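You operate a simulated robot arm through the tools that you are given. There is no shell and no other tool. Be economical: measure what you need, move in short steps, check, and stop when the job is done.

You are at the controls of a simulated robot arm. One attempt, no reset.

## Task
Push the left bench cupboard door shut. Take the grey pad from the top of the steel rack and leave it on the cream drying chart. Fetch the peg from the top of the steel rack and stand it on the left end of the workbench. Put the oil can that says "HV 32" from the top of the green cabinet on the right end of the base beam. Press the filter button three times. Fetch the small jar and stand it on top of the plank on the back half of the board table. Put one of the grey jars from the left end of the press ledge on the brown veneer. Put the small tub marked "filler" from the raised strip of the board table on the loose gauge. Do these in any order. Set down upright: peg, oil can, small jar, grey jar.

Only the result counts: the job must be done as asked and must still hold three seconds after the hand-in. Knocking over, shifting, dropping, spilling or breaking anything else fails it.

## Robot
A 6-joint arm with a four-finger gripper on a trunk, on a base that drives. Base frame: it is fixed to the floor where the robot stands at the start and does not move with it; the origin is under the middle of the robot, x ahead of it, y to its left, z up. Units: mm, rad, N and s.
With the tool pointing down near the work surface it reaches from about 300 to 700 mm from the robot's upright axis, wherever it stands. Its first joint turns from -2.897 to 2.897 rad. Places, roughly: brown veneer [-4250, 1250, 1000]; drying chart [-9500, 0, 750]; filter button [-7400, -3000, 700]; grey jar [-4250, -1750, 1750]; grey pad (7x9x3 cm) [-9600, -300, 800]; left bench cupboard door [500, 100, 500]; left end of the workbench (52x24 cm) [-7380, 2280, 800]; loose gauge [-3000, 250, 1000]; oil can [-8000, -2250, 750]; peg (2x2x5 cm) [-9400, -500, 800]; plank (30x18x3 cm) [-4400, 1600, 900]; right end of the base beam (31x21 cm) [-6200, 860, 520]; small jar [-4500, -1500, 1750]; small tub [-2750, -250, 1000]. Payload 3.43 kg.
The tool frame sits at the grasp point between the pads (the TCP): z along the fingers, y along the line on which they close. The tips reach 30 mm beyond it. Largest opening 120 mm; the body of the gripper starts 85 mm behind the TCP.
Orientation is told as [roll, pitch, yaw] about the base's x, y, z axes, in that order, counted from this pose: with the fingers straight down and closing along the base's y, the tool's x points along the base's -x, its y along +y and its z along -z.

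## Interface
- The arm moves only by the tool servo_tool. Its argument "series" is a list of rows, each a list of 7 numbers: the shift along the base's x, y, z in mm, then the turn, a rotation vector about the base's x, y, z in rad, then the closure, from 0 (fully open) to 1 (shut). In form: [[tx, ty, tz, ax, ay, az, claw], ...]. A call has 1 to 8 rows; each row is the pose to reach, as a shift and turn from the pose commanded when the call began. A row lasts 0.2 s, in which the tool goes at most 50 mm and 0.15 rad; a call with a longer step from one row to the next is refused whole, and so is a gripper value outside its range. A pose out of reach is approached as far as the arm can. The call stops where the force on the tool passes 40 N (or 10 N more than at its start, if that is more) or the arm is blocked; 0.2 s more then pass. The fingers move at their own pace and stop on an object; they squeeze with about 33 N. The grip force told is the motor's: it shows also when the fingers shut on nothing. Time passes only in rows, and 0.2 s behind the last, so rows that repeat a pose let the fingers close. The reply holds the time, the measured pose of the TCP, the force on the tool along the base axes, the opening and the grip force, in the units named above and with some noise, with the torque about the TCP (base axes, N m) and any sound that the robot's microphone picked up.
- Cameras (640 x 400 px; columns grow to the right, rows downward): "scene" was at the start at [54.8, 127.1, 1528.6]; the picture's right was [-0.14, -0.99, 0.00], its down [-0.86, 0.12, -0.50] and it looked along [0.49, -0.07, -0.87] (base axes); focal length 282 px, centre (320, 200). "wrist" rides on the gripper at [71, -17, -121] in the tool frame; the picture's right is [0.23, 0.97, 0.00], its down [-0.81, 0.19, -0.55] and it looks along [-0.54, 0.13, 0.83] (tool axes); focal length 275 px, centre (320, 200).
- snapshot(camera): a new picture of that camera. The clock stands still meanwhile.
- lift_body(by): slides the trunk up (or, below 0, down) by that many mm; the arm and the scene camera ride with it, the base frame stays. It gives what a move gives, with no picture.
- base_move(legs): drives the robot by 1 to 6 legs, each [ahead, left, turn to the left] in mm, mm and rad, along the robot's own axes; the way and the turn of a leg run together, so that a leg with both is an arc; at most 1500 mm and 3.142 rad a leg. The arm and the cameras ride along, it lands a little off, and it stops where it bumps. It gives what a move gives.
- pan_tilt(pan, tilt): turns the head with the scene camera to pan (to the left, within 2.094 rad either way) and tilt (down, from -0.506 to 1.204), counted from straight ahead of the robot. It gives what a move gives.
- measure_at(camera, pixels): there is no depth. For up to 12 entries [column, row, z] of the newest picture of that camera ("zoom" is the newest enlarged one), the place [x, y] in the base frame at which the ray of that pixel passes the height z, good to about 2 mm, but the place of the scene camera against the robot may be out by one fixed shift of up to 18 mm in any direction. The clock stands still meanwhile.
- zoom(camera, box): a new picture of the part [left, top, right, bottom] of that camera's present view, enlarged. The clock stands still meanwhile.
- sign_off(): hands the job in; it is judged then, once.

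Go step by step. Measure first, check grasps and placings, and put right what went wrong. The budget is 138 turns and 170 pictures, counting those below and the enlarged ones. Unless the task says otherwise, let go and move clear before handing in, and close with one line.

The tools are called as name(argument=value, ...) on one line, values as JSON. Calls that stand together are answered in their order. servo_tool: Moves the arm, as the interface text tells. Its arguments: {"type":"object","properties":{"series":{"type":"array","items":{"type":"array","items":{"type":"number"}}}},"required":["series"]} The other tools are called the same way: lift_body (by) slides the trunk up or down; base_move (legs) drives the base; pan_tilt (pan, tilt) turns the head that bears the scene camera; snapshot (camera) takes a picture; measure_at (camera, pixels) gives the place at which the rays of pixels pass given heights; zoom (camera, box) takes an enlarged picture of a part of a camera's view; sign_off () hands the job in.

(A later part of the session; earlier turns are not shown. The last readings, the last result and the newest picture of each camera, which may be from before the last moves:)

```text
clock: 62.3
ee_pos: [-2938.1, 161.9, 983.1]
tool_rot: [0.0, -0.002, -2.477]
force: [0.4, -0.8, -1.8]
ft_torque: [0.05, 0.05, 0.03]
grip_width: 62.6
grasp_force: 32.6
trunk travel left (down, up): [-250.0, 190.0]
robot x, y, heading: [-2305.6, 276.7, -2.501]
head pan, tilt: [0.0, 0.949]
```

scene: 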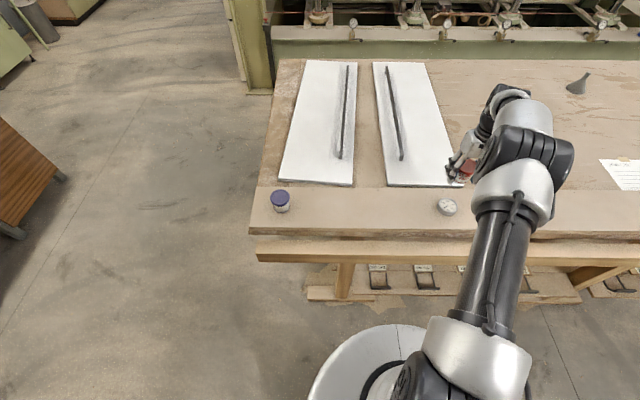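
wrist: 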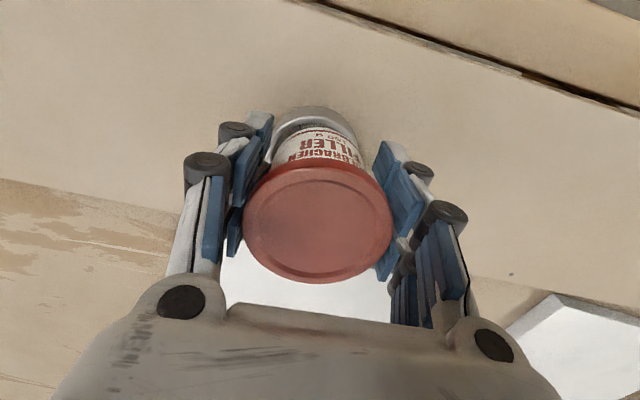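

No contact yet (force z −1.8 ≈ tub weight). Lower a few more mm.

servo_tool(series=[[0, 0, -2, 0, 0, 0, 0.7], [0, 0, -4, 0, 0, 0, 0.7], [0, 0, -4, 0, 0, 0, 0.7]])

zoom(camera="wrist", box=[220, 80, 420, 205])

```text
clock: 63.1
ee_pos: [-2939.0, 161.5, 980.9]
tool_rot: [-0.004, -0.006, -2.476]
force: [1.3, -0.4, 26.4]
ft_torque: [-0.13, -0.18, 0.05]
grip_width: 62.5
grasp_force: 33.4
trunk travel left (down, up): [-250.0, 190.0]
robot x, y, heading: [-2302.2, 273.9, -2.497]
head pan, tilt: [0.0, 0.949]
```

```text
3.20 times, centred on (320, 142) of wrist
```

zoom: 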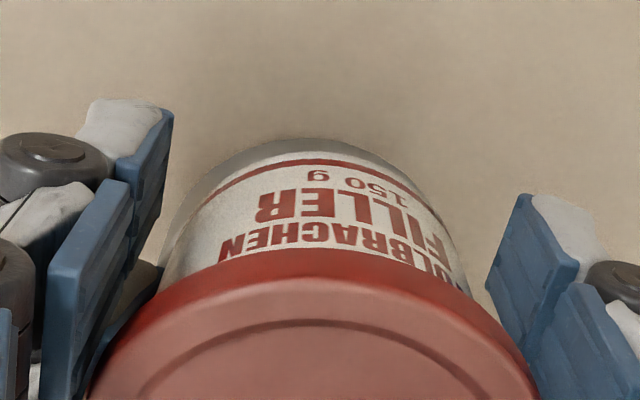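

Contact at z≈981 and well centred. I'll relieve the load, open, and rise.

servo_tool(series=[[0, 0, 1.5, 0, 0, 0, 0.7], [0, 0, 1.5, 0, 0, 0, 0.4], [0, 0, 1.5, 0, 0, 0, 0.2], [0, 0, 1.5, 0, 0, 0, 0], [0, 0, 1.5, 0, 0, 0, 0], [0, 0, 30, 0, 0, 0, 0], [0, 0, 75, 0, 0, 0, 0], [0, 0, 120, 0, 0, 0, 0]])

snapshot(camera="wrist")

zoom(camera="scene", box=[420, 160, 500, 230])

```text
clock: 64.9
ee_pos: [-2937.8, 162.8, 1099.7]
tool_rot: [0.001, 0.0, -2.477]
force: [0.5, -1.1, 0.3]
ft_torque: [-0.02, 0.0, 0.01]
grip_width: 120.0
grasp_force: 0.0
trunk travel left (down, up): [-250.0, 190.0]
robot x, y, heading: [-2306.3, 271.8, -2.502]
head pan, tilt: [0.0, 0.949]
```

```text
131 pictures are left
```

wrist: 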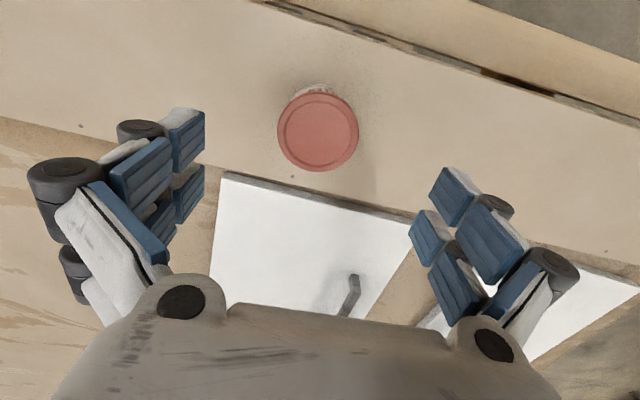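

```text
5.71 times, centred on (460, 195) of scene
```

zoom: 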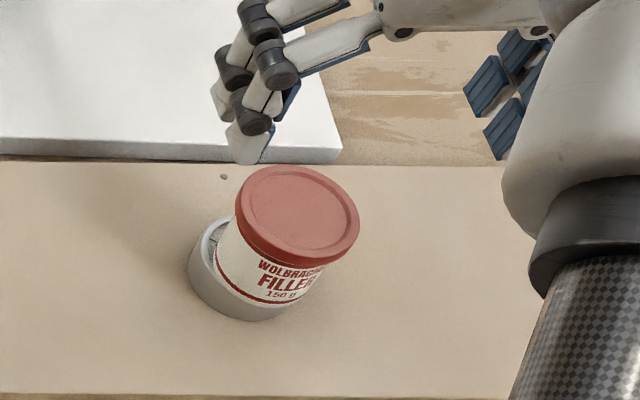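

The tub sits on the gauge, stable. Next I'll look right along the table at the veneer and plank, and left at the press ledge, to plan the jar moves.

pan_tilt(pan=-1.0, tilt=0.45)

snapshot(camera="scene")

zoom(camera="scene", box=[100, 60, 420, 260])

pan_tilt(pan=0.25, tilt=0.1)

snapshot(camera="scene")

```text
clock: 66.1
ee_pos: [-2937.7, 162.8, 1098.3]
tool_rot: [0.0, -0.002, -2.478]
force: [-1.2, 0.1, -0.8]
ft_torque: [0.02, -0.05, -0.02]
grip_width: 119.8
grasp_force: 0.1
trunk travel left (down, up): [-250.0, 190.0]
robot x, y, heading: [-2300.8, 272.3, -2.498]
head pan, tilt: [-1.0, 0.45]
```

```text
129 pictures are left
```

scene: 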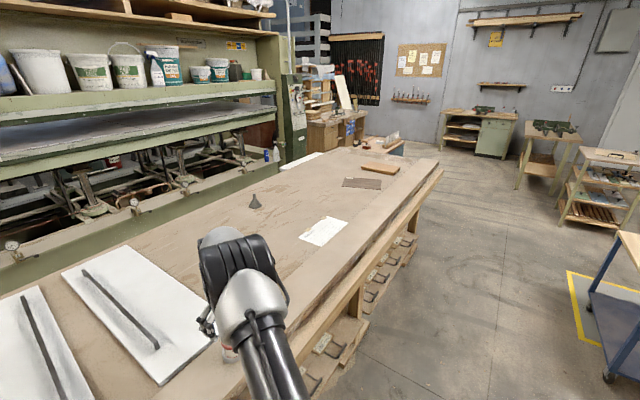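

```text
2.00 times, centred on (260, 160) of scene
```

zoom: 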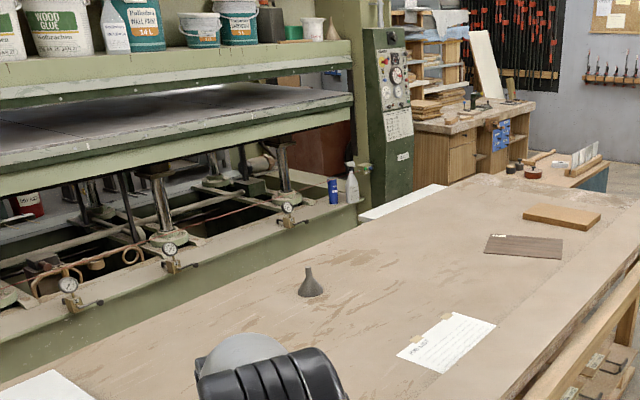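

```text
clock: 67.6
ee_pos: [-2938.6, 162.6, 1099.5]
tool_rot: [0.0, -0.003, -2.476]
force: [0.0, 0.4, -0.3]
ft_torque: [-0.01, 0.0, 0.03]
grip_width: 120.2
grasp_force: 0.1
trunk travel left (down, up): [-250.0, 190.0]
robot x, y, heading: [-2301.7, 274.1, -2.505]
head pan, tilt: [0.25, 0.099]
```

```text
127 pictures are left
```

scene: 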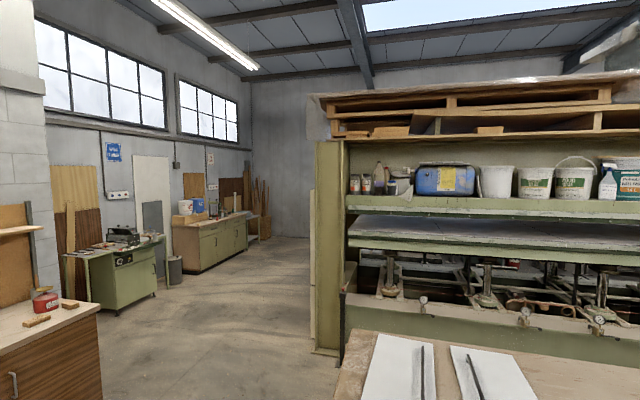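

The veneer and plank lie near the front of the table's far end. The jars are at the left end of the press ledge, around z 1500–1700. I'll raise the trunk fully and drive around the left end of the table to the press.

lift_body(by=190)

base_move(legs=[[0, 830, 0], [1400, 0, 0], [600, 0, 0], [0, -200, 0]])

pan_tilt(pan=-0.2, tilt=0.25)

snapshot(camera="scene")

```text
clock: 69.7
ee_pos: [-2938.0, 162.8, 1289.7]
tool_rot: [0.001, 0.0, -2.478]
force: [-0.6, 0.6, 0.8]
ft_torque: [-0.01, 0.01, 0.03]
grip_width: 120.1
grasp_force: 0.0
trunk travel left (down, up): [-440.0, 0.0]
robot x, y, heading: [-2303.5, 276.2, -2.505]
head pan, tilt: [0.25, 0.099]
```

```text
clock: 84.8
ee_pos: [-4166.0, -1521.2, 1288.3]
tool_rot: [-0.001, 0.0, -2.482]
force: [-0.1, 0.1, -0.3]
ft_torque: [-0.02, 0.01, 0.01]
grip_width: 120.0
grasp_force: 0.1
trunk travel left (down, up): [-440.0, 0.0]
robot x, y, heading: [-3530.8, -1415.0, -2.501]
head pan, tilt: [0.25, 0.099]
```

```text
clock: 85.7
ee_pos: [-4165.8, -1523.5, 1289.2]
tool_rot: [0.0, -0.001, -2.481]
force: [-0.6, 0.2, 0.4]
ft_torque: [-0.01, 0.01, 0.01]
grip_width: 120.2
grasp_force: 0.1
trunk travel left (down, up): [-440.0, 0.0]
robot x, y, heading: [-3528.9, -1410.1, -2.503]
head pan, tilt: [-0.201, 0.25]
```

```text
126 pictures are left
```

scene: 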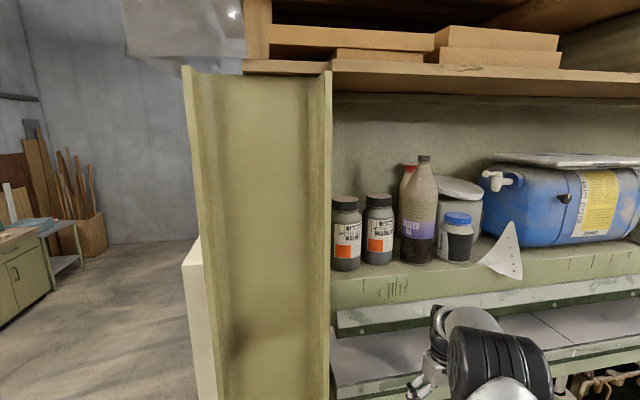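

I see two grey jars at (345,232) and (378,228) and the small blue-lidded jar at (456,237). I'll zoom in to judge gaps and measure.

zoom(camera="scene", box=[310, 140, 550, 290])

measure_at(camera="scene", pixels=[[346, 270, 1550], [346, 270, 1600], [378, 263, 1550], [378, 263, 1600], [456, 262, 1550], [456, 262, 1600], [340, 308, 1550], [500, 276, 1550], [346, 198, 1700], [378, 196, 1700], [456, 215, 1650], [340, 308, 1600]])

snapshot(camera="wrist")

```text
2.67 times, centred on (430, 215) of scene
```

zoom: 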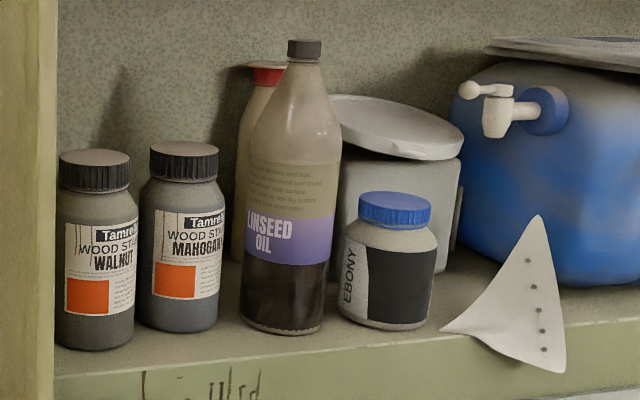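

```text
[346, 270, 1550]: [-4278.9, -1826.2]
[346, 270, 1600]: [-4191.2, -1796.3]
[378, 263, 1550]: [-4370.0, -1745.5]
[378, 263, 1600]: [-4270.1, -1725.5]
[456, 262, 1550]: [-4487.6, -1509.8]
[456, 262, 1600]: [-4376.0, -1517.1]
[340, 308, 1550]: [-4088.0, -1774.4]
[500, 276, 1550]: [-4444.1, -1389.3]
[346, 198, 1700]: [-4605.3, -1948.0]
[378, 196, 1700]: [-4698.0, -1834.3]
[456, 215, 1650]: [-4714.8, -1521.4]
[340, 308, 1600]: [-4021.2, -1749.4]
```

```text
124 pictures are left
```

wrist: 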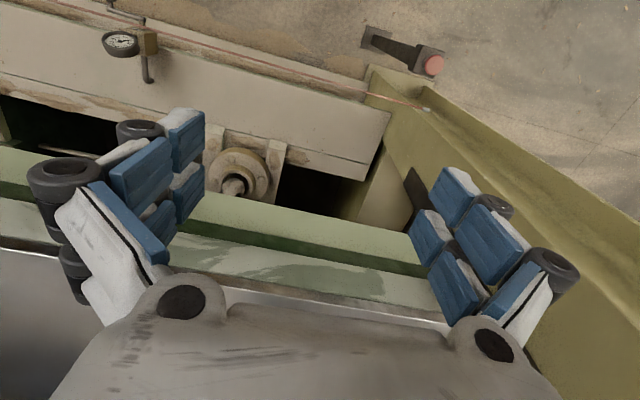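

The two grey jars (Walnut, Mahogany) stand close together, so a horizontal grasp on the cap looks best. I'll turn the tool to point forward while raising and pulling back a little.

servo_tool(series=[[15, 11, 40, -0.092, 0.118, 0, 0], [30, 22, 80, -0.184, 0.236, 0, 0], [45, 33, 120, -0.276, 0.354, 0, 0], [60, 44, 160, -0.368, 0.472, 0, 0], [75, 55, 200, -0.46, 0.59, 0, 0], [80, 60, 240, -0.552, 0.708, 0, 0], [80, 60, 280, -0.644, 0.826, 0, 0], [80, 60, 320, -0.736, 0.944, 0, 0]])

servo_tool(series=[[0, 0, 20, -0.092, 0.118, 0, 0], [0, 0, 40, -0.184, 0.236, 0, 0], [0, 0, 50, -0.23, 0.295, 0, 0]])

snapshot(camera="wrist")

snapshot(camera="scene")

```text
clock: 87.5
ee_pos: [-4084.3, -1462.0, 1610.2]
tool_rot: [0.0, -1.202, -2.48]
force: [0.6, 0.2, 0.4]
ft_torque: [0.01, -0.03, 0.0]
grip_width: 119.7
grasp_force: 0.1
trunk travel left (down, up): [-440.0, 0.0]
robot x, y, heading: [-3529.1, -1414.2, -2.506]
head pan, tilt: [-0.201, 0.25]
```

```text
clock: 88.3
ee_pos: [-4085.4, -1463.0, 1659.0]
tool_rot: [2.756, -1.568, 1.05]
force: [0.1, 0.2, 0.3]
ft_torque: [0.04, 0.04, 0.01]
grip_width: 120.1
grasp_force: 0.1
trunk travel left (down, up): [-440.0, 0.0]
robot x, y, heading: [-3533.4, -1413.8, -2.507]
head pan, tilt: [-0.201, 0.25]
```

```text
123 pictures are left
```

wrist: 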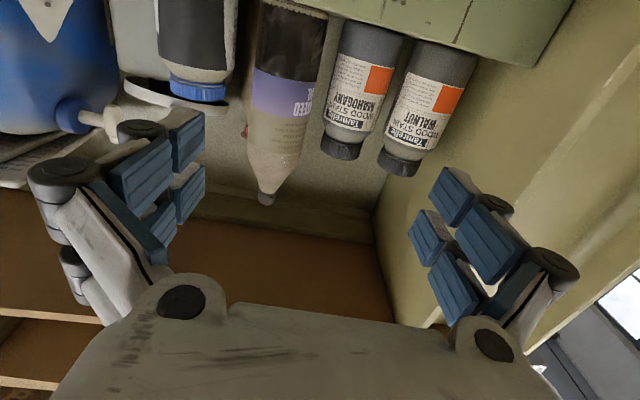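

```text
122 pictures are left
```

scene: 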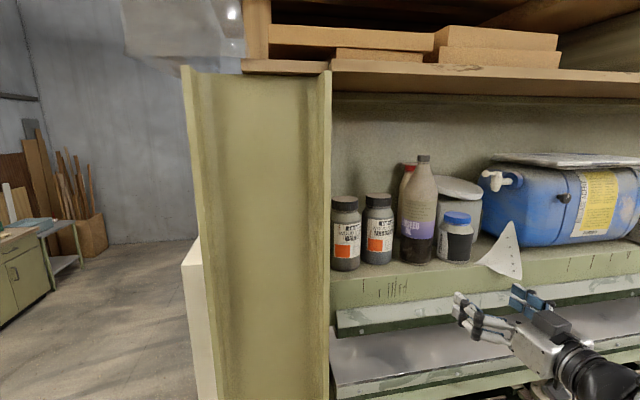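

The wrist view (upside down) shows the caps at (400,165), (342,148) and the blue one at (197,90). I'll triangulate them against the scene view's caps.

measure_at(camera="wrist", pixels=[[400, 162, 1740], [400, 162, 1780], [342, 148, 1740], [342, 148, 1780], [197, 90, 1700], [197, 90, 1740], [440, 47, 1620], [350, 25, 1620]])

measure_at(camera="scene", pixels=[[346, 204, 1740], [346, 204, 1780], [378, 201, 1740], [378, 201, 1780], [457, 219, 1700], [457, 219, 1740], [346, 270, 1620], [378, 263, 1620], [456, 262, 1620], [340, 278, 1620], [500, 276, 1620], [417, 262, 1620]])

```text
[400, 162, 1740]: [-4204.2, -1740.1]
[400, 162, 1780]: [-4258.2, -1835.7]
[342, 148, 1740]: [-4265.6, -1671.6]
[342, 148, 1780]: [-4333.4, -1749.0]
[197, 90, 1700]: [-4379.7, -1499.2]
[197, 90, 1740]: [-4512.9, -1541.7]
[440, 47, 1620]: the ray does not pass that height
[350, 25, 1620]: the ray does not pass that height
```

```text
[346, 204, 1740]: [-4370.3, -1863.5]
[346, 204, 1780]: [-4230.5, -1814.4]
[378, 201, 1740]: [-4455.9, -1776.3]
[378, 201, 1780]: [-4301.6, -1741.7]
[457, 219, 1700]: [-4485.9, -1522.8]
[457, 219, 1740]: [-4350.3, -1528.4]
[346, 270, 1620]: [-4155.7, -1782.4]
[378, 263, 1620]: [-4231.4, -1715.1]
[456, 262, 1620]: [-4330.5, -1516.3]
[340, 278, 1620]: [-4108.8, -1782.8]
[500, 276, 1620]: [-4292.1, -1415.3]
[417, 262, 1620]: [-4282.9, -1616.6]
```

The caps triangulate to Mahogany (-4320,-1744,1776), Walnut (-4250,-1821,1774) and blue (-4432,-1520,1716), with the ledge at z≈1592. I'll take the Mahogany jar by its cap, moving first to a point 100 mm in front with the opening at 90 mm.

servo_tool(series=[[0, 0, 45, 0, 0, 0, 0.25], [0, 0, 90, 0, 0, 0, 0.25], [-20, -30, 113, 0, 0, 0, 0.25], [-49, -69, 113, 0, 0, 0, 0.25], [-78, -108, 113, 0, 0, 0, 0.25], [-107, -147, 113, 0, 0, 0, 0.25], [-134, -187, 113, 0, 0, 0, 0.25], [-155, -220, 113, 0, 0, 0, 0.25]])

snapshot(camera="wrist")

zoom(camera="scene", box=[310, 140, 550, 290])

```text
clock: 90.1
ee_pos: [-4243.0, -1685.9, 1771.9]
tool_rot: [1.77, -1.569, 2.034]
force: [0.1, -0.6, -0.1]
ft_torque: [0.03, 0.02, -0.04]
grip_width: 89.9
grasp_force: 0.1
trunk travel left (down, up): [-440.0, 0.0]
robot x, y, heading: [-3529.6, -1417.5, -2.502]
head pan, tilt: [-0.201, 0.25]
```

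```text
121 pictures are left
```

wrist: 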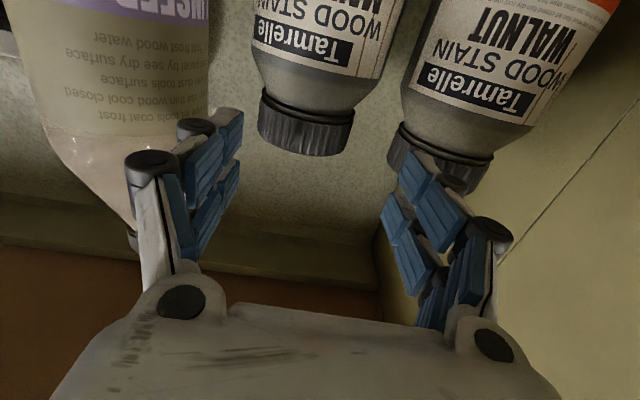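

```text
2.67 times, centred on (430, 215) of scene
```

zoom: 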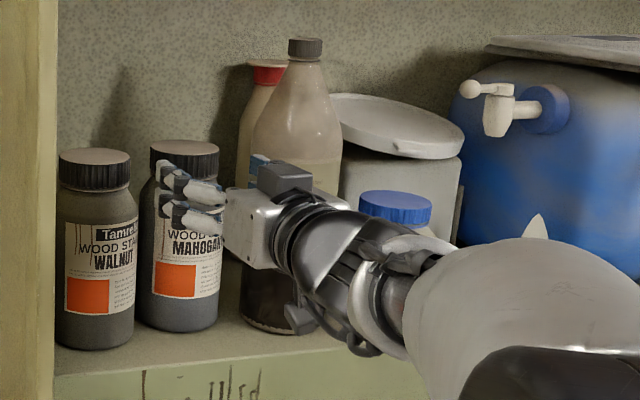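

The cap of the Mahogany jar is at wrist (307,125). I'll measure it precisely and narrow the opening to ~77 mm to stay clear of the Walnut cap.

measure_at(camera="wrist", pixels=[[307, 128, 1774], [258, 120, 1774], [355, 130, 1774], [440, 165, 1774], [307, 150, 1790]])

```text
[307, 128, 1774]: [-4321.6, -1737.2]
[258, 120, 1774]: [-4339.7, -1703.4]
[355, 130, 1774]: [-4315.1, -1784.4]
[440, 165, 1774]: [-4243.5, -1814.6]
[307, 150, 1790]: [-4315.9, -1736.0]
```

Cap centre is (-4321,-1740). I'll advance slowly with opening 77 mm, then check.

servo_tool(series=[[-3, 4, 3, 0, 0, 0, 0.36], [-3, 4, 3, 0, 0, 0, 0.36], [-26, -14, 3, 0, 0, 0, 0.36], [-49, -32, 3, 0, 0, 0, 0.36], [-72, -49, 3, 0, 0, 0, 0.36]])

snapshot(camera="wrist")

zoom(camera="scene", box=[310, 140, 550, 290])

```text
clock: 91.3
ee_pos: [-4315.3, -1731.4, 1775.1]
tool_rot: [2.126, -1.57, 1.677]
force: [0.1, 2.2, 1.3]
ft_torque: [0.06, 0.07, -0.01]
grip_width: 77.9
grasp_force: 0.5
trunk travel left (down, up): [-440.0, 0.0]
robot x, y, heading: [-3531.8, -1411.8, -2.509]
head pan, tilt: [-0.201, 0.25]
```

```text
119 pictures are left
```

wrist: 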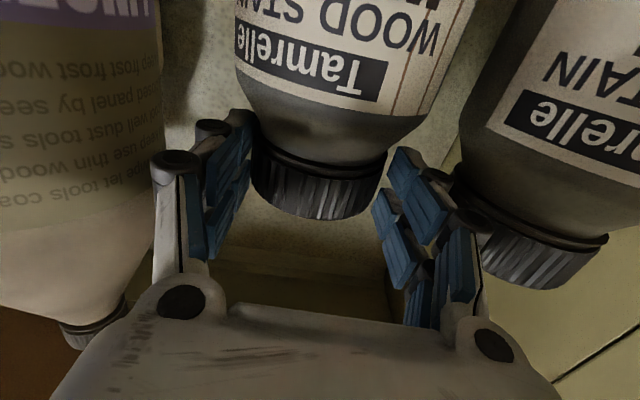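

```text
2.67 times, centred on (430, 215) of scene
```

zoom: 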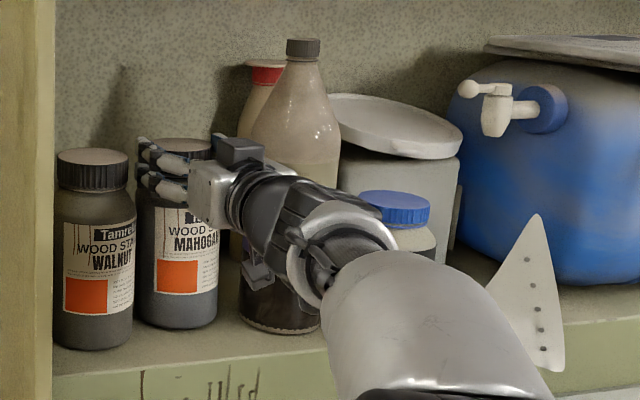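

Fingers straddle the cap. I'll close and check the width.

servo_tool(series=[[-2, -3, 0, 0, 0, 0, 0.45], [-4, -5, 0, 0, 0, 0, 0.6], [-4, -5, 0, 0, 0, 0, 0.8], [-4, -5, 0, 0, 0, 0, 0.8]])

servo_tool(series=[[0, 0, 12, 0, 0, 0, 0.8], [0, 0, 25, 0, 0, 0, 0.8], [0, 0, 25, 0, 0, 0, 0.8]])

snapshot(camera="wrist")

zoom(camera="scene", box=[310, 140, 550, 290])

```text
clock: 92.3
ee_pos: [-4318.0, -1737.4, 1776.3]
tool_rot: [2.392, -1.57, 1.41]
force: [0.4, 2.1, 0.7]
ft_torque: [-0.01, 0.12, -0.04]
grip_width: 72.7
grasp_force: 33.2
trunk travel left (down, up): [-440.0, 0.0]
robot x, y, heading: [-3531.0, -1415.1, -2.503]
head pan, tilt: [-0.201, 0.25]
```

```text
clock: 93.1
ee_pos: [-4318.4, -1736.8, 1800.0]
tool_rot: [1.132, -1.569, 2.671]
force: [-1.4, -0.6, -6.9]
ft_torque: [0.11, -0.09, 0.01]
grip_width: 72.5
grasp_force: 33.2
trunk travel left (down, up): [-440.0, 0.0]
robot x, y, heading: [-3534.9, -1412.0, -2.506]
head pan, tilt: [-0.201, 0.25]
```

```text
117 pictures are left
```

wrist: 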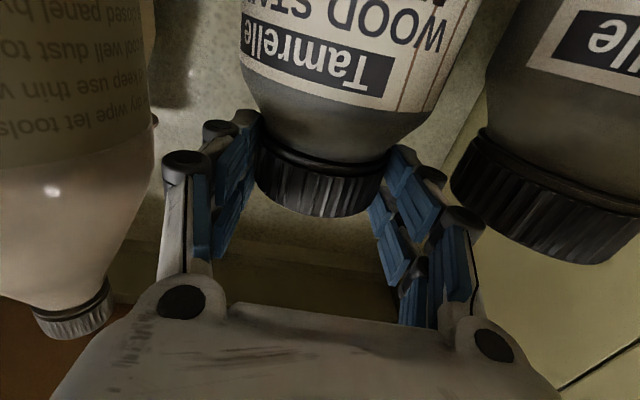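

```text
2.67 times, centred on (430, 215) of scene
```

zoom: 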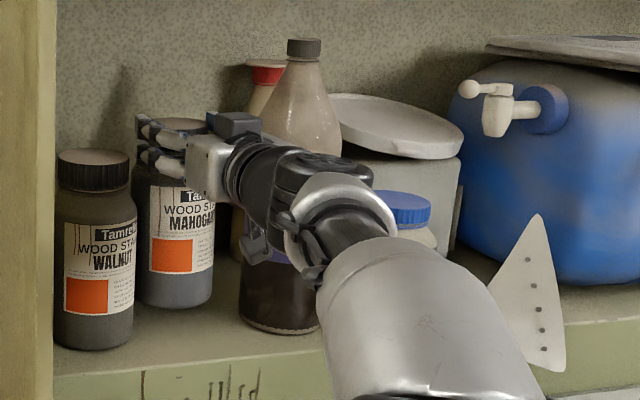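

The jar is lifted cleanly (7 N) and Walnut is undisturbed. I'll withdraw straight back, then drive around to the front of the table's far end.

servo_tool(series=[[36, 28, 5, 0, 0, 0, 0.8], [73, 57, 5, 0, 0, 0, 0.8], [110, 85, 5, 0, 0, 0, 0.8], [146, 114, 5, 0, 0, 0, 0.8], [165, 128, 5, 0, 0, 0, 0.8]])

base_move(legs=[[-100, 230, 0], [-1200, 0, 0], [-720, 0, 0], [0, -1200, 0], [0, -1300, 0]])

pan_tilt(pan=-0.3, tilt=0.85)

snapshot(camera="scene")

```text
clock: 94.3
ee_pos: [-4153.1, -1608.1, 1803.8]
tool_rot: [1.355, -1.568, 2.449]
force: [-0.7, 0.7, -6.6]
ft_torque: [0.09, -0.16, 0.02]
grip_width: 72.5
grasp_force: 33.2
trunk travel left (down, up): [-440.0, 0.0]
robot x, y, heading: [-3530.8, -1411.9, -2.498]
head pan, tilt: [-0.201, 0.25]
```

```text
clock: 117.1
ee_pos: [-3907.8, 1411.4, 1805.7]
tool_rot: [1.865, -1.568, 1.952]
force: [-0.3, -0.4, -5.7]
ft_torque: [0.11, -0.13, 0.04]
grip_width: 72.0
grasp_force: 33.3
trunk travel left (down, up): [-440.0, 0.0]
robot x, y, heading: [-3290.9, 1616.2, -2.489]
head pan, tilt: [-0.201, 0.25]
```

```text
clock: 118.1
ee_pos: [-3907.9, 1412.1, 1803.4]
tool_rot: [1.714, -1.571, 2.107]
force: [-0.5, 0.7, -6.4]
ft_torque: [0.11, -0.13, 0.0]
grip_width: 72.0
grasp_force: 33.2
trunk travel left (down, up): [-440.0, 0.0]
robot x, y, heading: [-3291.4, 1616.5, -2.49]
head pan, tilt: [-0.3, 0.85]
```

```text
115 pictures are left
```

scene: 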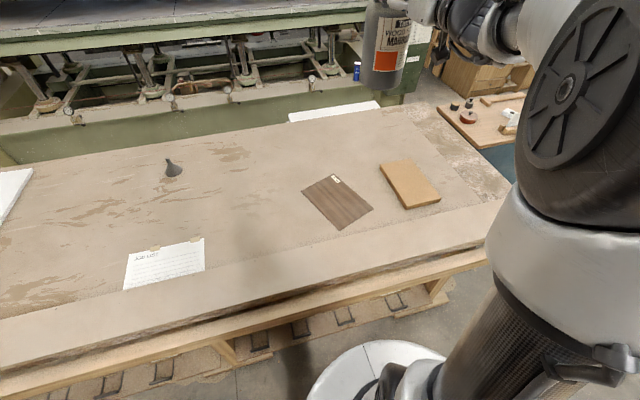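

Veneer is at scene (337,201) and the plank at (410,184), with the table well in view. I'll measure them.

measure_at(camera="scene", pixels=[[337, 201, 905], [302, 189, 905], [329, 175, 905], [373, 209, 905], [341, 230, 905], [410, 180, 930], [380, 164, 930], [418, 160, 930], [441, 200, 930], [406, 207, 930], [340, 250, 920], [504, 200, 920]])

zoom(camera="scene", box=[260, 130, 480, 260])

```text
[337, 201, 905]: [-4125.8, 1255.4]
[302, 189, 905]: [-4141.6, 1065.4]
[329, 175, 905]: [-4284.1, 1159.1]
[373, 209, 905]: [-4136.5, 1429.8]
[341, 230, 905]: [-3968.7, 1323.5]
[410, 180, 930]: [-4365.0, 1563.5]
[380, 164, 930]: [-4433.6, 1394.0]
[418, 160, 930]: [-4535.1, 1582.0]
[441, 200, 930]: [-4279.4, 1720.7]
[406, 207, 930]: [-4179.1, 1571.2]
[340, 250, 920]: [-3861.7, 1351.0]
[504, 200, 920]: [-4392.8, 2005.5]
```

```text
2.91 times, centred on (370, 195) of scene
```

zoom: 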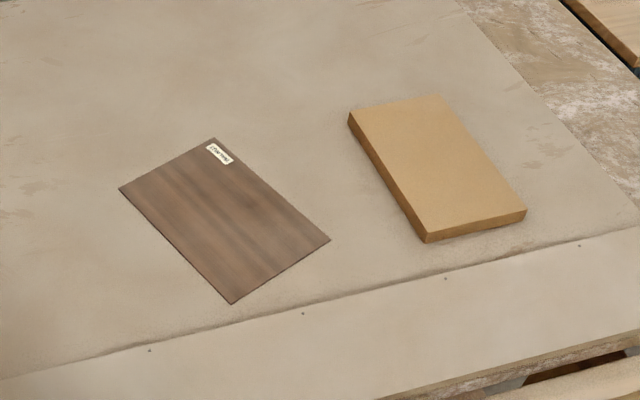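

The veneer centre is about (-4130,1247) on the board at z≈903. I'll lower the trunk and move 100 mm closer, then bring the jar down above the veneer.

lift_body(by=-400)

base_move(legs=[[100, 0, 0]])

servo_tool(series=[[-15, -10, -45, 0, 0, 0, 0.8], [-30, -20, -90, 0, 0, 0, 0.8], [-45, -30, -135, 0, 0, 0, 0.8], [-60, -40, -180, 0, 0, 0, 0.8], [-75, -50, -225, 0, 0, 0, 0.8], [-90, -60, -250, 0, 0, 0, 0.8], [-110, -80, -260, 0, 0, 0, 0.8]])

snapshot(camera="scene")

snapshot(camera="wrist")

```text
clock: 122.0
ee_pos: [-3909.1, 1412.0, 1404.4]
tool_rot: [1.791, -1.569, 2.027]
force: [0.1, 0.9, -6.1]
ft_torque: [0.09, -0.13, -0.02]
grip_width: 72.0
grasp_force: 33.2
trunk travel left (down, up): [-40.0, 400.0]
robot x, y, heading: [-3291.7, 1611.4, -2.493]
head pan, tilt: [-0.3, 0.85]
```

```text
clock: 123.1
ee_pos: [-3989.1, 1351.2, 1403.6]
tool_rot: [1.075, -1.569, 2.743]
force: [-1.0, -0.7, -5.7]
ft_torque: [0.11, -0.08, 0.01]
grip_width: 71.8
grasp_force: 32.8
trunk travel left (down, up): [-40.0, 400.0]
robot x, y, heading: [-3368.0, 1552.0, -2.492]
head pan, tilt: [-0.3, 0.85]
```

```text
clock: 124.7
ee_pos: [-4098.1, 1271.4, 1143.0]
tool_rot: [0.942, -1.568, 2.879]
force: [-1.2, 0.2, -6.2]
ft_torque: [0.07, -0.14, 0.02]
grip_width: 72.4
grasp_force: 32.6
trunk travel left (down, up): [-40.0, 400.0]
robot x, y, heading: [-3368.9, 1555.7, -2.491]
head pan, tilt: [-0.3, 0.85]
```

```text
113 pictures are left
```

scene: 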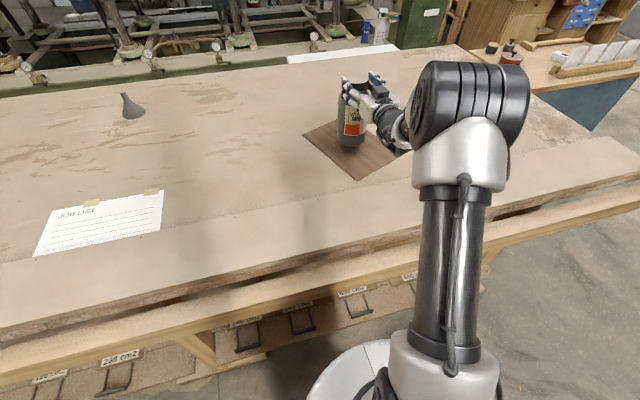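

```text
112 pictures are left
```

wrist: 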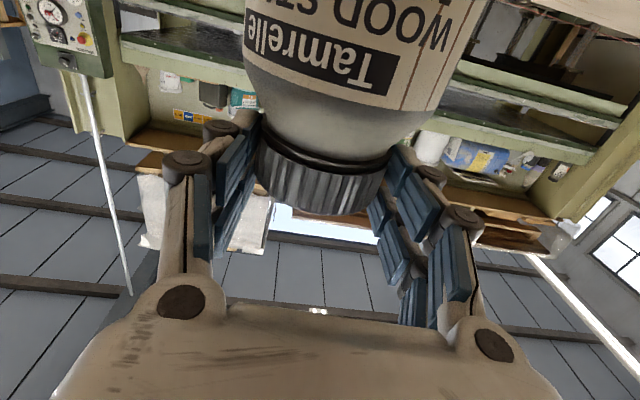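

The jar hovers above the veneer. Lower by 45 mm and check.

servo_tool(series=[[0, 0, -25, 0, 0, 0, 0.8], [0, 0, -42, 0, 0, 0, 0.8], [0, 0, -42, 0, 0, 0, 0.8]])

zoom(camera="scene", box=[290, 50, 450, 190])

```text
clock: 125.5
ee_pos: [-4096.8, 1272.6, 1107.7]
tool_rot: [-3.078, -1.555, 0.614]
force: [2.2, 2.5, 14.7]
ft_torque: [-0.6, 0.6, 0.05]
grip_width: 72.0
grasp_force: 33.1
trunk travel left (down, up): [-40.0, 400.0]
robot x, y, heading: [-3372.5, 1554.5, -2.487]
head pan, tilt: [-0.3, 0.85]
```

```text
2.86 times, centred on (370, 120) of scene
```

zoom: 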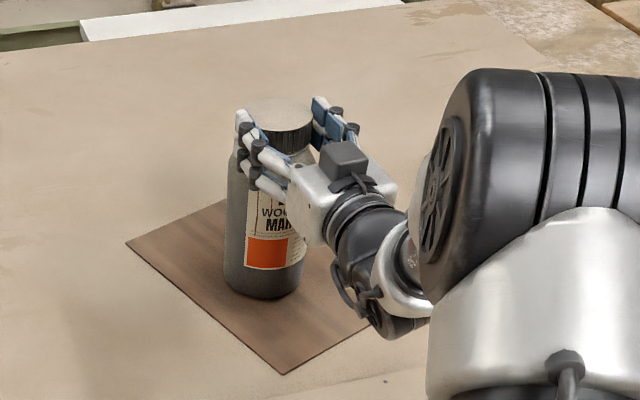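

Contact at z≈1108 with the jar on the veneer. Relieve the load, open, and withdraw straight back.

servo_tool(series=[[0, 0, 6, 0, 0, 0, 0.8], [0, 0, 6, 0, 0, 0, 0.6], [0, 0, 6, 0, 0, 0, 0.35], [0, 0, 6, 0, 0, 0, 0.25], [0, 0, 6, 0, 0, 0, 0.2], [20, 15, 6, 0, 0, 0, 0.2], [55, 42, 6, 0, 0, 0, 0.2], [93, 71, 6, 0, 0, 0, 0.2]])

zoom(camera="scene", box=[290, 50, 450, 190])

```text
clock: 127.3
ee_pos: [-4001.3, 1344.0, 1109.0]
tool_rot: [2.406, -1.568, 1.413]
force: [0.9, -0.1, -0.5]
ft_torque: [0.03, -0.01, 0.0]
grip_width: 96.1
grasp_force: 0.1
trunk travel left (down, up): [-40.0, 400.0]
robot x, y, heading: [-3370.2, 1556.9, -2.486]
head pan, tilt: [-0.3, 0.85]
```

```text
2.86 times, centred on (370, 120) of scene
```

zoom: 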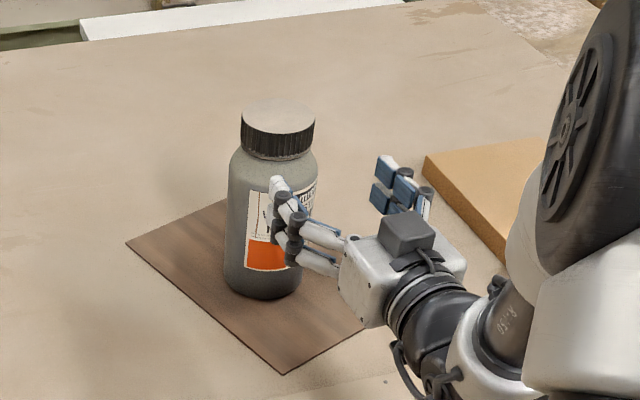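

The jar stands upright on the veneer. I'll raise the arm and trunk and drive back to the press for the small blue-lidded jar.

lift_body(by=400)

servo_tool(series=[[15, 12, 45, 0, 0, 0, 0.2], [30, 24, 90, 0, 0, 0, 0.2], [45, 35, 135, 0, 0, 0, 0.2], [60, 46, 180, 0, 0, 0, 0.2], [60, 46, 210, 0, 0, 0, 0.2]])

base_move(legs=[[-100, 0, 0], [0, 1300, 0], [0, 1200, -0.015], [1200, 0, 0], [790, 0, 0], [0, -400, 0]])

pan_tilt(pan=-0.2, tilt=0.25)

snapshot(camera="scene")

snapshot(camera="wrist")

```text
clock: 131.2
ee_pos: [-4002.6, 1342.7, 1507.6]
tool_rot: [1.652, -1.57, 2.166]
force: [-0.1, -0.3, -0.1]
ft_torque: [0.0, 0.03, 0.01]
grip_width: 95.9
grasp_force: 0.1
trunk travel left (down, up): [-440.0, 0.0]
robot x, y, heading: [-3369.9, 1551.9, -2.493]
head pan, tilt: [-0.3, 0.85]
```

```text
clock: 132.3
ee_pos: [-3944.0, 1389.3, 1716.7]
tool_rot: [1.008, -1.568, 2.809]
force: [-0.6, 0.2, -0.4]
ft_torque: [-0.03, 0.01, 0.0]
grip_width: 96.0
grasp_force: 0.1
trunk travel left (down, up): [-440.0, 0.0]
robot x, y, heading: [-3373.4, 1555.9, -2.491]
head pan, tilt: [-0.3, 0.85]
```

```text
clock: 156.9
ee_pos: [-4173.7, -1399.9, 1718.2]
tool_rot: [1.767, -1.57, 2.039]
force: [-1.0, -0.3, 0.2]
ft_torque: [0.0, 0.04, 0.02]
grip_width: 96.1
grasp_force: 0.1
trunk travel left (down, up): [-440.0, 0.0]
robot x, y, heading: [-3597.7, -1238.4, -2.502]
head pan, tilt: [-0.3, 0.85]
```

```text
clock: 157.9
ee_pos: [-4175.2, -1400.2, 1717.4]
tool_rot: [1.743, -1.57, 2.065]
force: [0.1, -0.6, -0.7]
ft_torque: [0.02, 0.0, -0.01]
grip_width: 96.0
grasp_force: 0.1
trunk travel left (down, up): [-440.0, 0.0]
robot x, y, heading: [-3596.6, -1237.1, -2.498]
head pan, tilt: [-0.201, 0.25]
```

```text
109 pictures are left
```

scene: 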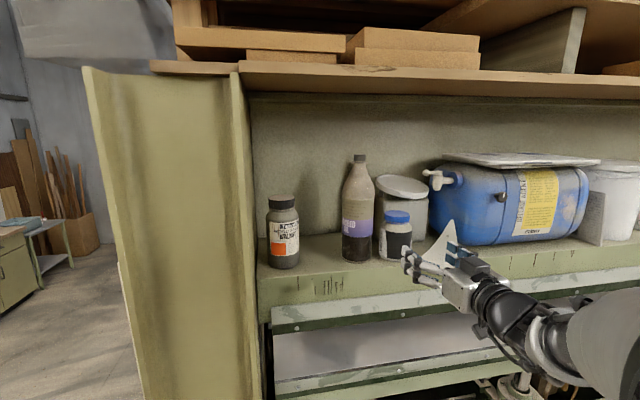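

```text
108 pictures are left
```

wrist: 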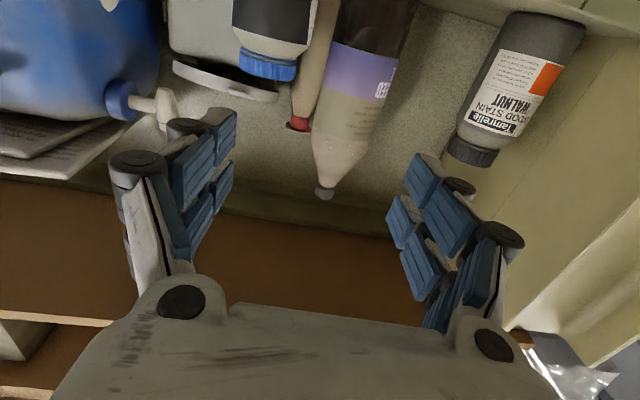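

The small jar's blue cap is at wrist (268,66), scene (397,216). I'll triangulate once more from this position.

measure_at(camera="wrist", pixels=[[268, 66, 1700], [268, 66, 1716], [268, 66, 1730], [238, 62, 1716], [297, 68, 1716], [310, 120, 1716], [325, 190, 1800]])

zoom(camera="scene", box=[320, 150, 480, 270])

measure_at(camera="scene", pixels=[[397, 217, 1700], [397, 217, 1716], [397, 217, 1730], [397, 261, 1592], [358, 261, 1592], [404, 257, 1592]])

```text
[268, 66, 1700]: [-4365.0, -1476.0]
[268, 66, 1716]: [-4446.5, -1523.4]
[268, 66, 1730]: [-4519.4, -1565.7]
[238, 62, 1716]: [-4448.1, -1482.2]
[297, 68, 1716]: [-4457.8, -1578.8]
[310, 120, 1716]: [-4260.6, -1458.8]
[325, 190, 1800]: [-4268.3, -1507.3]
```

```text
3.33 times, centred on (400, 210) of scene
```

zoom: 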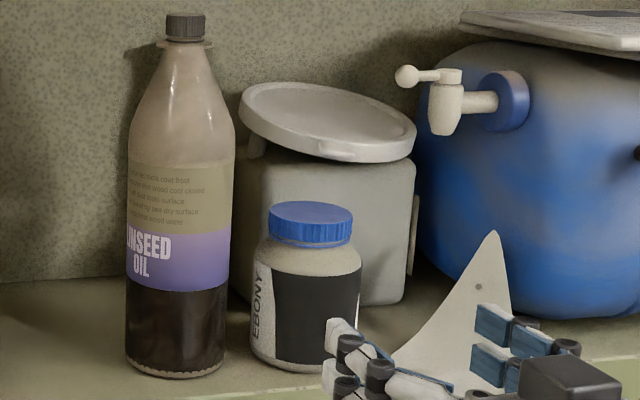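

```text
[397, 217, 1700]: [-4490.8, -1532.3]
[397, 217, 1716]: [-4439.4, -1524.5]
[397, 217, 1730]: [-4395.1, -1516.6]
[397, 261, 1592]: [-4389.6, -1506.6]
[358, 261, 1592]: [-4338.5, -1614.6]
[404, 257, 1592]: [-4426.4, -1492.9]
```

Cap centre is (-4442,-1524,1716), with 54 mm to the bottle. I'll align laterally, move partway in, and check the right finger against the white scraper.

servo_tool(series=[[-20, 26, -2, 0, 0, 0, 0.25], [-40, 52, -3, 0, 0, 0, 0.25], [-75, 25, -3, 0, 0, 0, 0.25], [-111, -3, -3, 0, 0, 0, 0.25]])

snapshot(camera="wrist")

zoom(camera="scene", box=[340, 150, 500, 290])

```text
clock: 158.9
ee_pos: [-4287.4, -1404.4, 1714.5]
tool_rot: [1.248, -1.568, 2.56]
force: [-0.7, -0.3, 0.6]
ft_torque: [-0.02, 0.0, 0.02]
grip_width: 89.8
grasp_force: 0.1
trunk travel left (down, up): [-440.0, 0.0]
robot x, y, heading: [-3600.2, -1237.5, -2.499]
head pan, tilt: [-0.201, 0.25]
```

```text
106 pictures are left
```

wrist: 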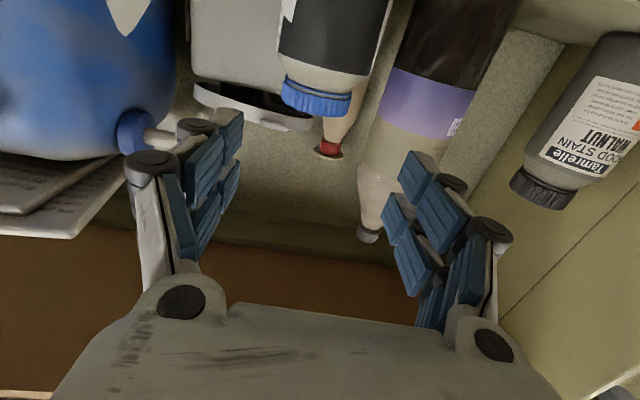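

```text
2.86 times, centred on (420, 220) of scene
```

zoom: 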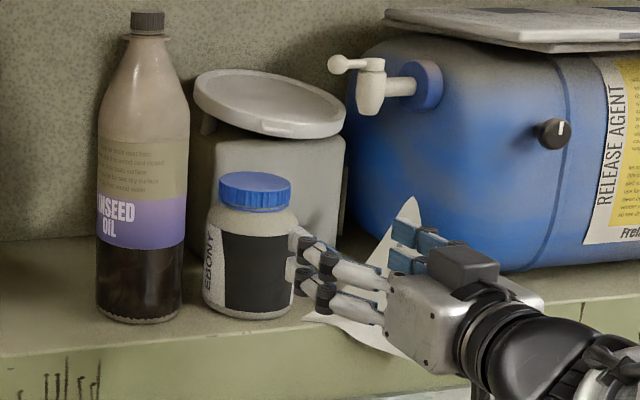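

The cap is centred at (316,95) and the scraper is well to the side. Continue in to the cap.

servo_tool(series=[[-37, -29, 0, 0, 0, 0, 0.25], [-75, -58, 0, 0, 0, 0, 0.25], [-112, -87, 0, 0, 0, 0, 0.25], [-135, -104, 0, 0, 0, 0, 0.25]])

snapshot(camera="wrist")

zoom(camera="scene", box=[340, 150, 500, 290])

```text
clock: 159.9
ee_pos: [-4422.4, -1508.3, 1711.5]
tool_rot: [1.041, -1.567, 2.766]
force: [-0.2, 0.1, -0.2]
ft_torque: [-0.01, -0.01, -0.02]
grip_width: 89.8
grasp_force: 0.1
trunk travel left (down, up): [-440.0, 0.0]
robot x, y, heading: [-3596.2, -1240.2, -2.496]
head pan, tilt: [-0.201, 0.25]
```

```text
104 pictures are left
```

wrist: 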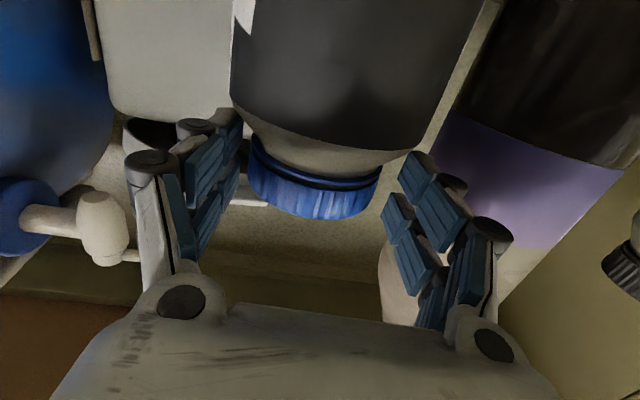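

```text
2.86 times, centred on (420, 220) of scene
```

zoom: 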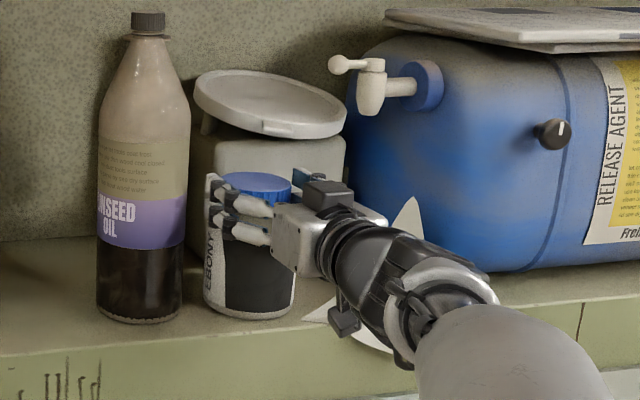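

Same picture as the earlier successful grasp. Close and lift slightly.

servo_tool(series=[[-5, -4, 0, 0, 0, 0, 0.3], [-8, -6, 0, 0, 0, 0, 0.5], [-8, -6, 0, 0, 0, 0, 0.8], [-8, -6, 0, 0, 0, 0, 0.8], [-8, -6, 0, 0, 0, 0, 0.8]])

servo_tool(series=[[0, 0, 12, 0, 0, 0, 0.8], [0, 0, 30, 0, 0, 0, 0.8], [18, 14, 35, 0, 0, 0, 0.8], [54, 42, 35, 0, 0, 0, 0.8], [90, 70, 35, 0, 0, 0, 0.8], [127, 99, 35, 0, 0, 0, 0.8], [164, 128, 35, 0, 0, 0, 0.8], [200, 156, 35, 0, 0, 0, 0.8]])

zoom(camera="scene", box=[260, 140, 580, 320])

```text
clock: 161.1
ee_pos: [-4427.4, -1511.5, 1714.7]
tool_rot: [2.412, -1.567, 1.394]
force: [-1.2, 1.5, 4.7]
ft_torque: [0.37, 0.45, -0.07]
grip_width: 76.4
grasp_force: 32.6
trunk travel left (down, up): [-440.0, 0.0]
robot x, y, heading: [-3599.2, -1241.2, -2.506]
head pan, tilt: [-0.201, 0.25]
```

```text
clock: 162.9
ee_pos: [-4226.4, -1356.9, 1750.9]
tool_rot: [2.53, -1.569, 1.275]
force: [1.2, 0.7, -4.3]
ft_torque: [0.08, -0.08, -0.04]
grip_width: 75.0
grasp_force: 33.1
trunk travel left (down, up): [-440.0, 0.0]
robot x, y, heading: [-3602.1, -1238.2, -2.506]
head pan, tilt: [-0.201, 0.25]
```

```text
2.00 times, centred on (420, 230) of scene
```

zoom: 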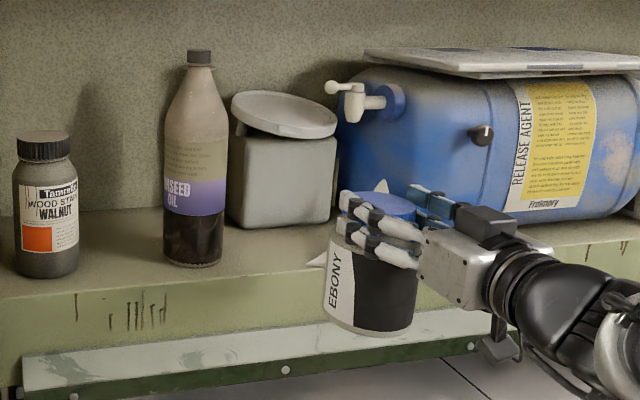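

The small jar is held and neighbours are undisturbed. I'll drive around to the plank end of the table.

base_move(legs=[[-250, 0, 0], [0, 420, 0], [-1400, 0, 0], [-325, 0, 0], [0, -1500, 0], [0, -1423, 0]])

lift_body(by=-400)

base_move(legs=[[90, 0, 0]])

pan_tilt(pan=-0.2, tilt=0.85)

snapshot(camera="scene")

```text
clock: 189.0
ee_pos: [-4164.3, 1823.0, 1749.8]
tool_rot: [1.538, -1.568, 2.277]
force: [-0.5, 0.1, -3.8]
ft_torque: [0.05, -0.05, -0.01]
grip_width: 72.4
grasp_force: 32.7
trunk travel left (down, up): [-440.0, 0.0]
robot x, y, heading: [-3535.7, 1948.7, -2.493]
head pan, tilt: [-0.201, 0.25]
```

```text
clock: 192.8
ee_pos: [-4165.3, 1822.6, 1350.3]
tool_rot: [1.513, -1.568, 2.303]
force: [-0.4, 0.0, -4.5]
ft_torque: [0.09, -0.1, -0.04]
grip_width: 71.6
grasp_force: 33.6
trunk travel left (down, up): [-40.0, 400.0]
robot x, y, heading: [-3532.1, 1948.0, -2.491]
head pan, tilt: [-0.201, 0.25]
```

```text
clock: 194.0
ee_pos: [-4235.9, 1765.9, 1349.3]
tool_rot: [1.014, -1.569, 2.807]
force: [-1.1, -1.1, -4.4]
ft_torque: [0.05, -0.05, 0.01]
grip_width: 71.5
grasp_force: 33.5
trunk travel left (down, up): [-40.0, 400.0]
robot x, y, heading: [-3606.2, 1894.6, -2.493]
head pan, tilt: [-0.201, 0.25]
```

```text
clock: 195.0
ee_pos: [-4236.3, 1766.4, 1349.0]
tool_rot: [1.288, -1.57, 2.531]
force: [-1.0, 0.9, -4.2]
ft_torque: [0.04, -0.08, -0.01]
grip_width: 71.8
grasp_force: 33.1
trunk travel left (down, up): [-40.0, 400.0]
robot x, y, heading: [-3604.6, 1891.9, -2.487]
head pan, tilt: [-0.201, 0.85]
```

```text
101 pictures are left
```

scene: 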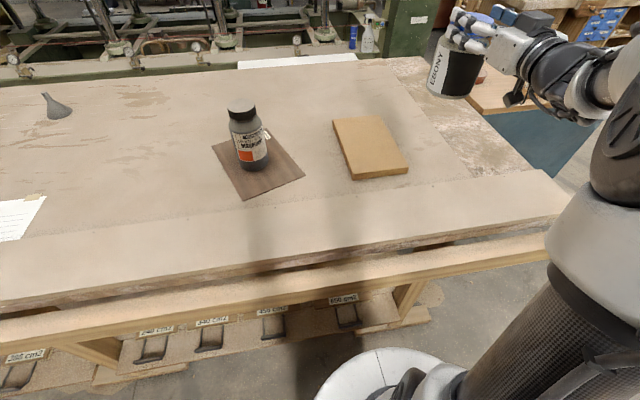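

Plank corners are at (334,119), (381,117), (408,168) and (357,177). I'll measure its centre from here.

measure_at(camera="scene", pixels=[[334, 119, 935], [381, 117, 935], [408, 168, 935], [357, 176, 935], [369, 143, 935], [252, 168, 908]])

```text
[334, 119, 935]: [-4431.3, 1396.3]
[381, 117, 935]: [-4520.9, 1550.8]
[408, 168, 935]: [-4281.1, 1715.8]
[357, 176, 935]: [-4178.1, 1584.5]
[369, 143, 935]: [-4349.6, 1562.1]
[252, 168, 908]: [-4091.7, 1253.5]
```

The plank centre is about (-4335,1573) with its top near z 950. I'll bring the jar over it to z≈1105.

servo_tool(series=[[-10, -35, -30, 0, 0, 0, 0.8], [-25, -70, -60, 0, 0, 0, 0.8], [-40, -105, -85, 0, 0, 0, 0.8], [-55, -135, -120, 0, 0, 0, 0.8], [-70, -160, -155, 0, 0, 0, 0.8], [-83, -181, -195, 0, 0, 0, 0.8], [-83, -181, -240, 0, 0, 0, 0.8]])

zoom(camera="scene", box=[290, 40, 490, 200])

```text
clock: 196.6
ee_pos: [-4319.3, 1585.1, 1108.6]
tool_rot: [1.538, -1.569, 2.283]
force: [-0.6, 0.3, -3.1]
ft_torque: [0.1, -0.12, 0.02]
grip_width: 71.5
grasp_force: 33.3
trunk travel left (down, up): [-40.0, 400.0]
robot x, y, heading: [-3605.3, 1892.2, -2.487]
head pan, tilt: [-0.201, 0.85]
```

```text
2.50 times, centred on (390, 120) of scene
```

zoom: 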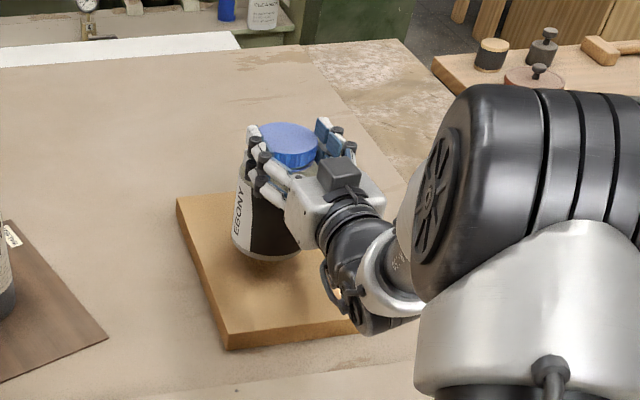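

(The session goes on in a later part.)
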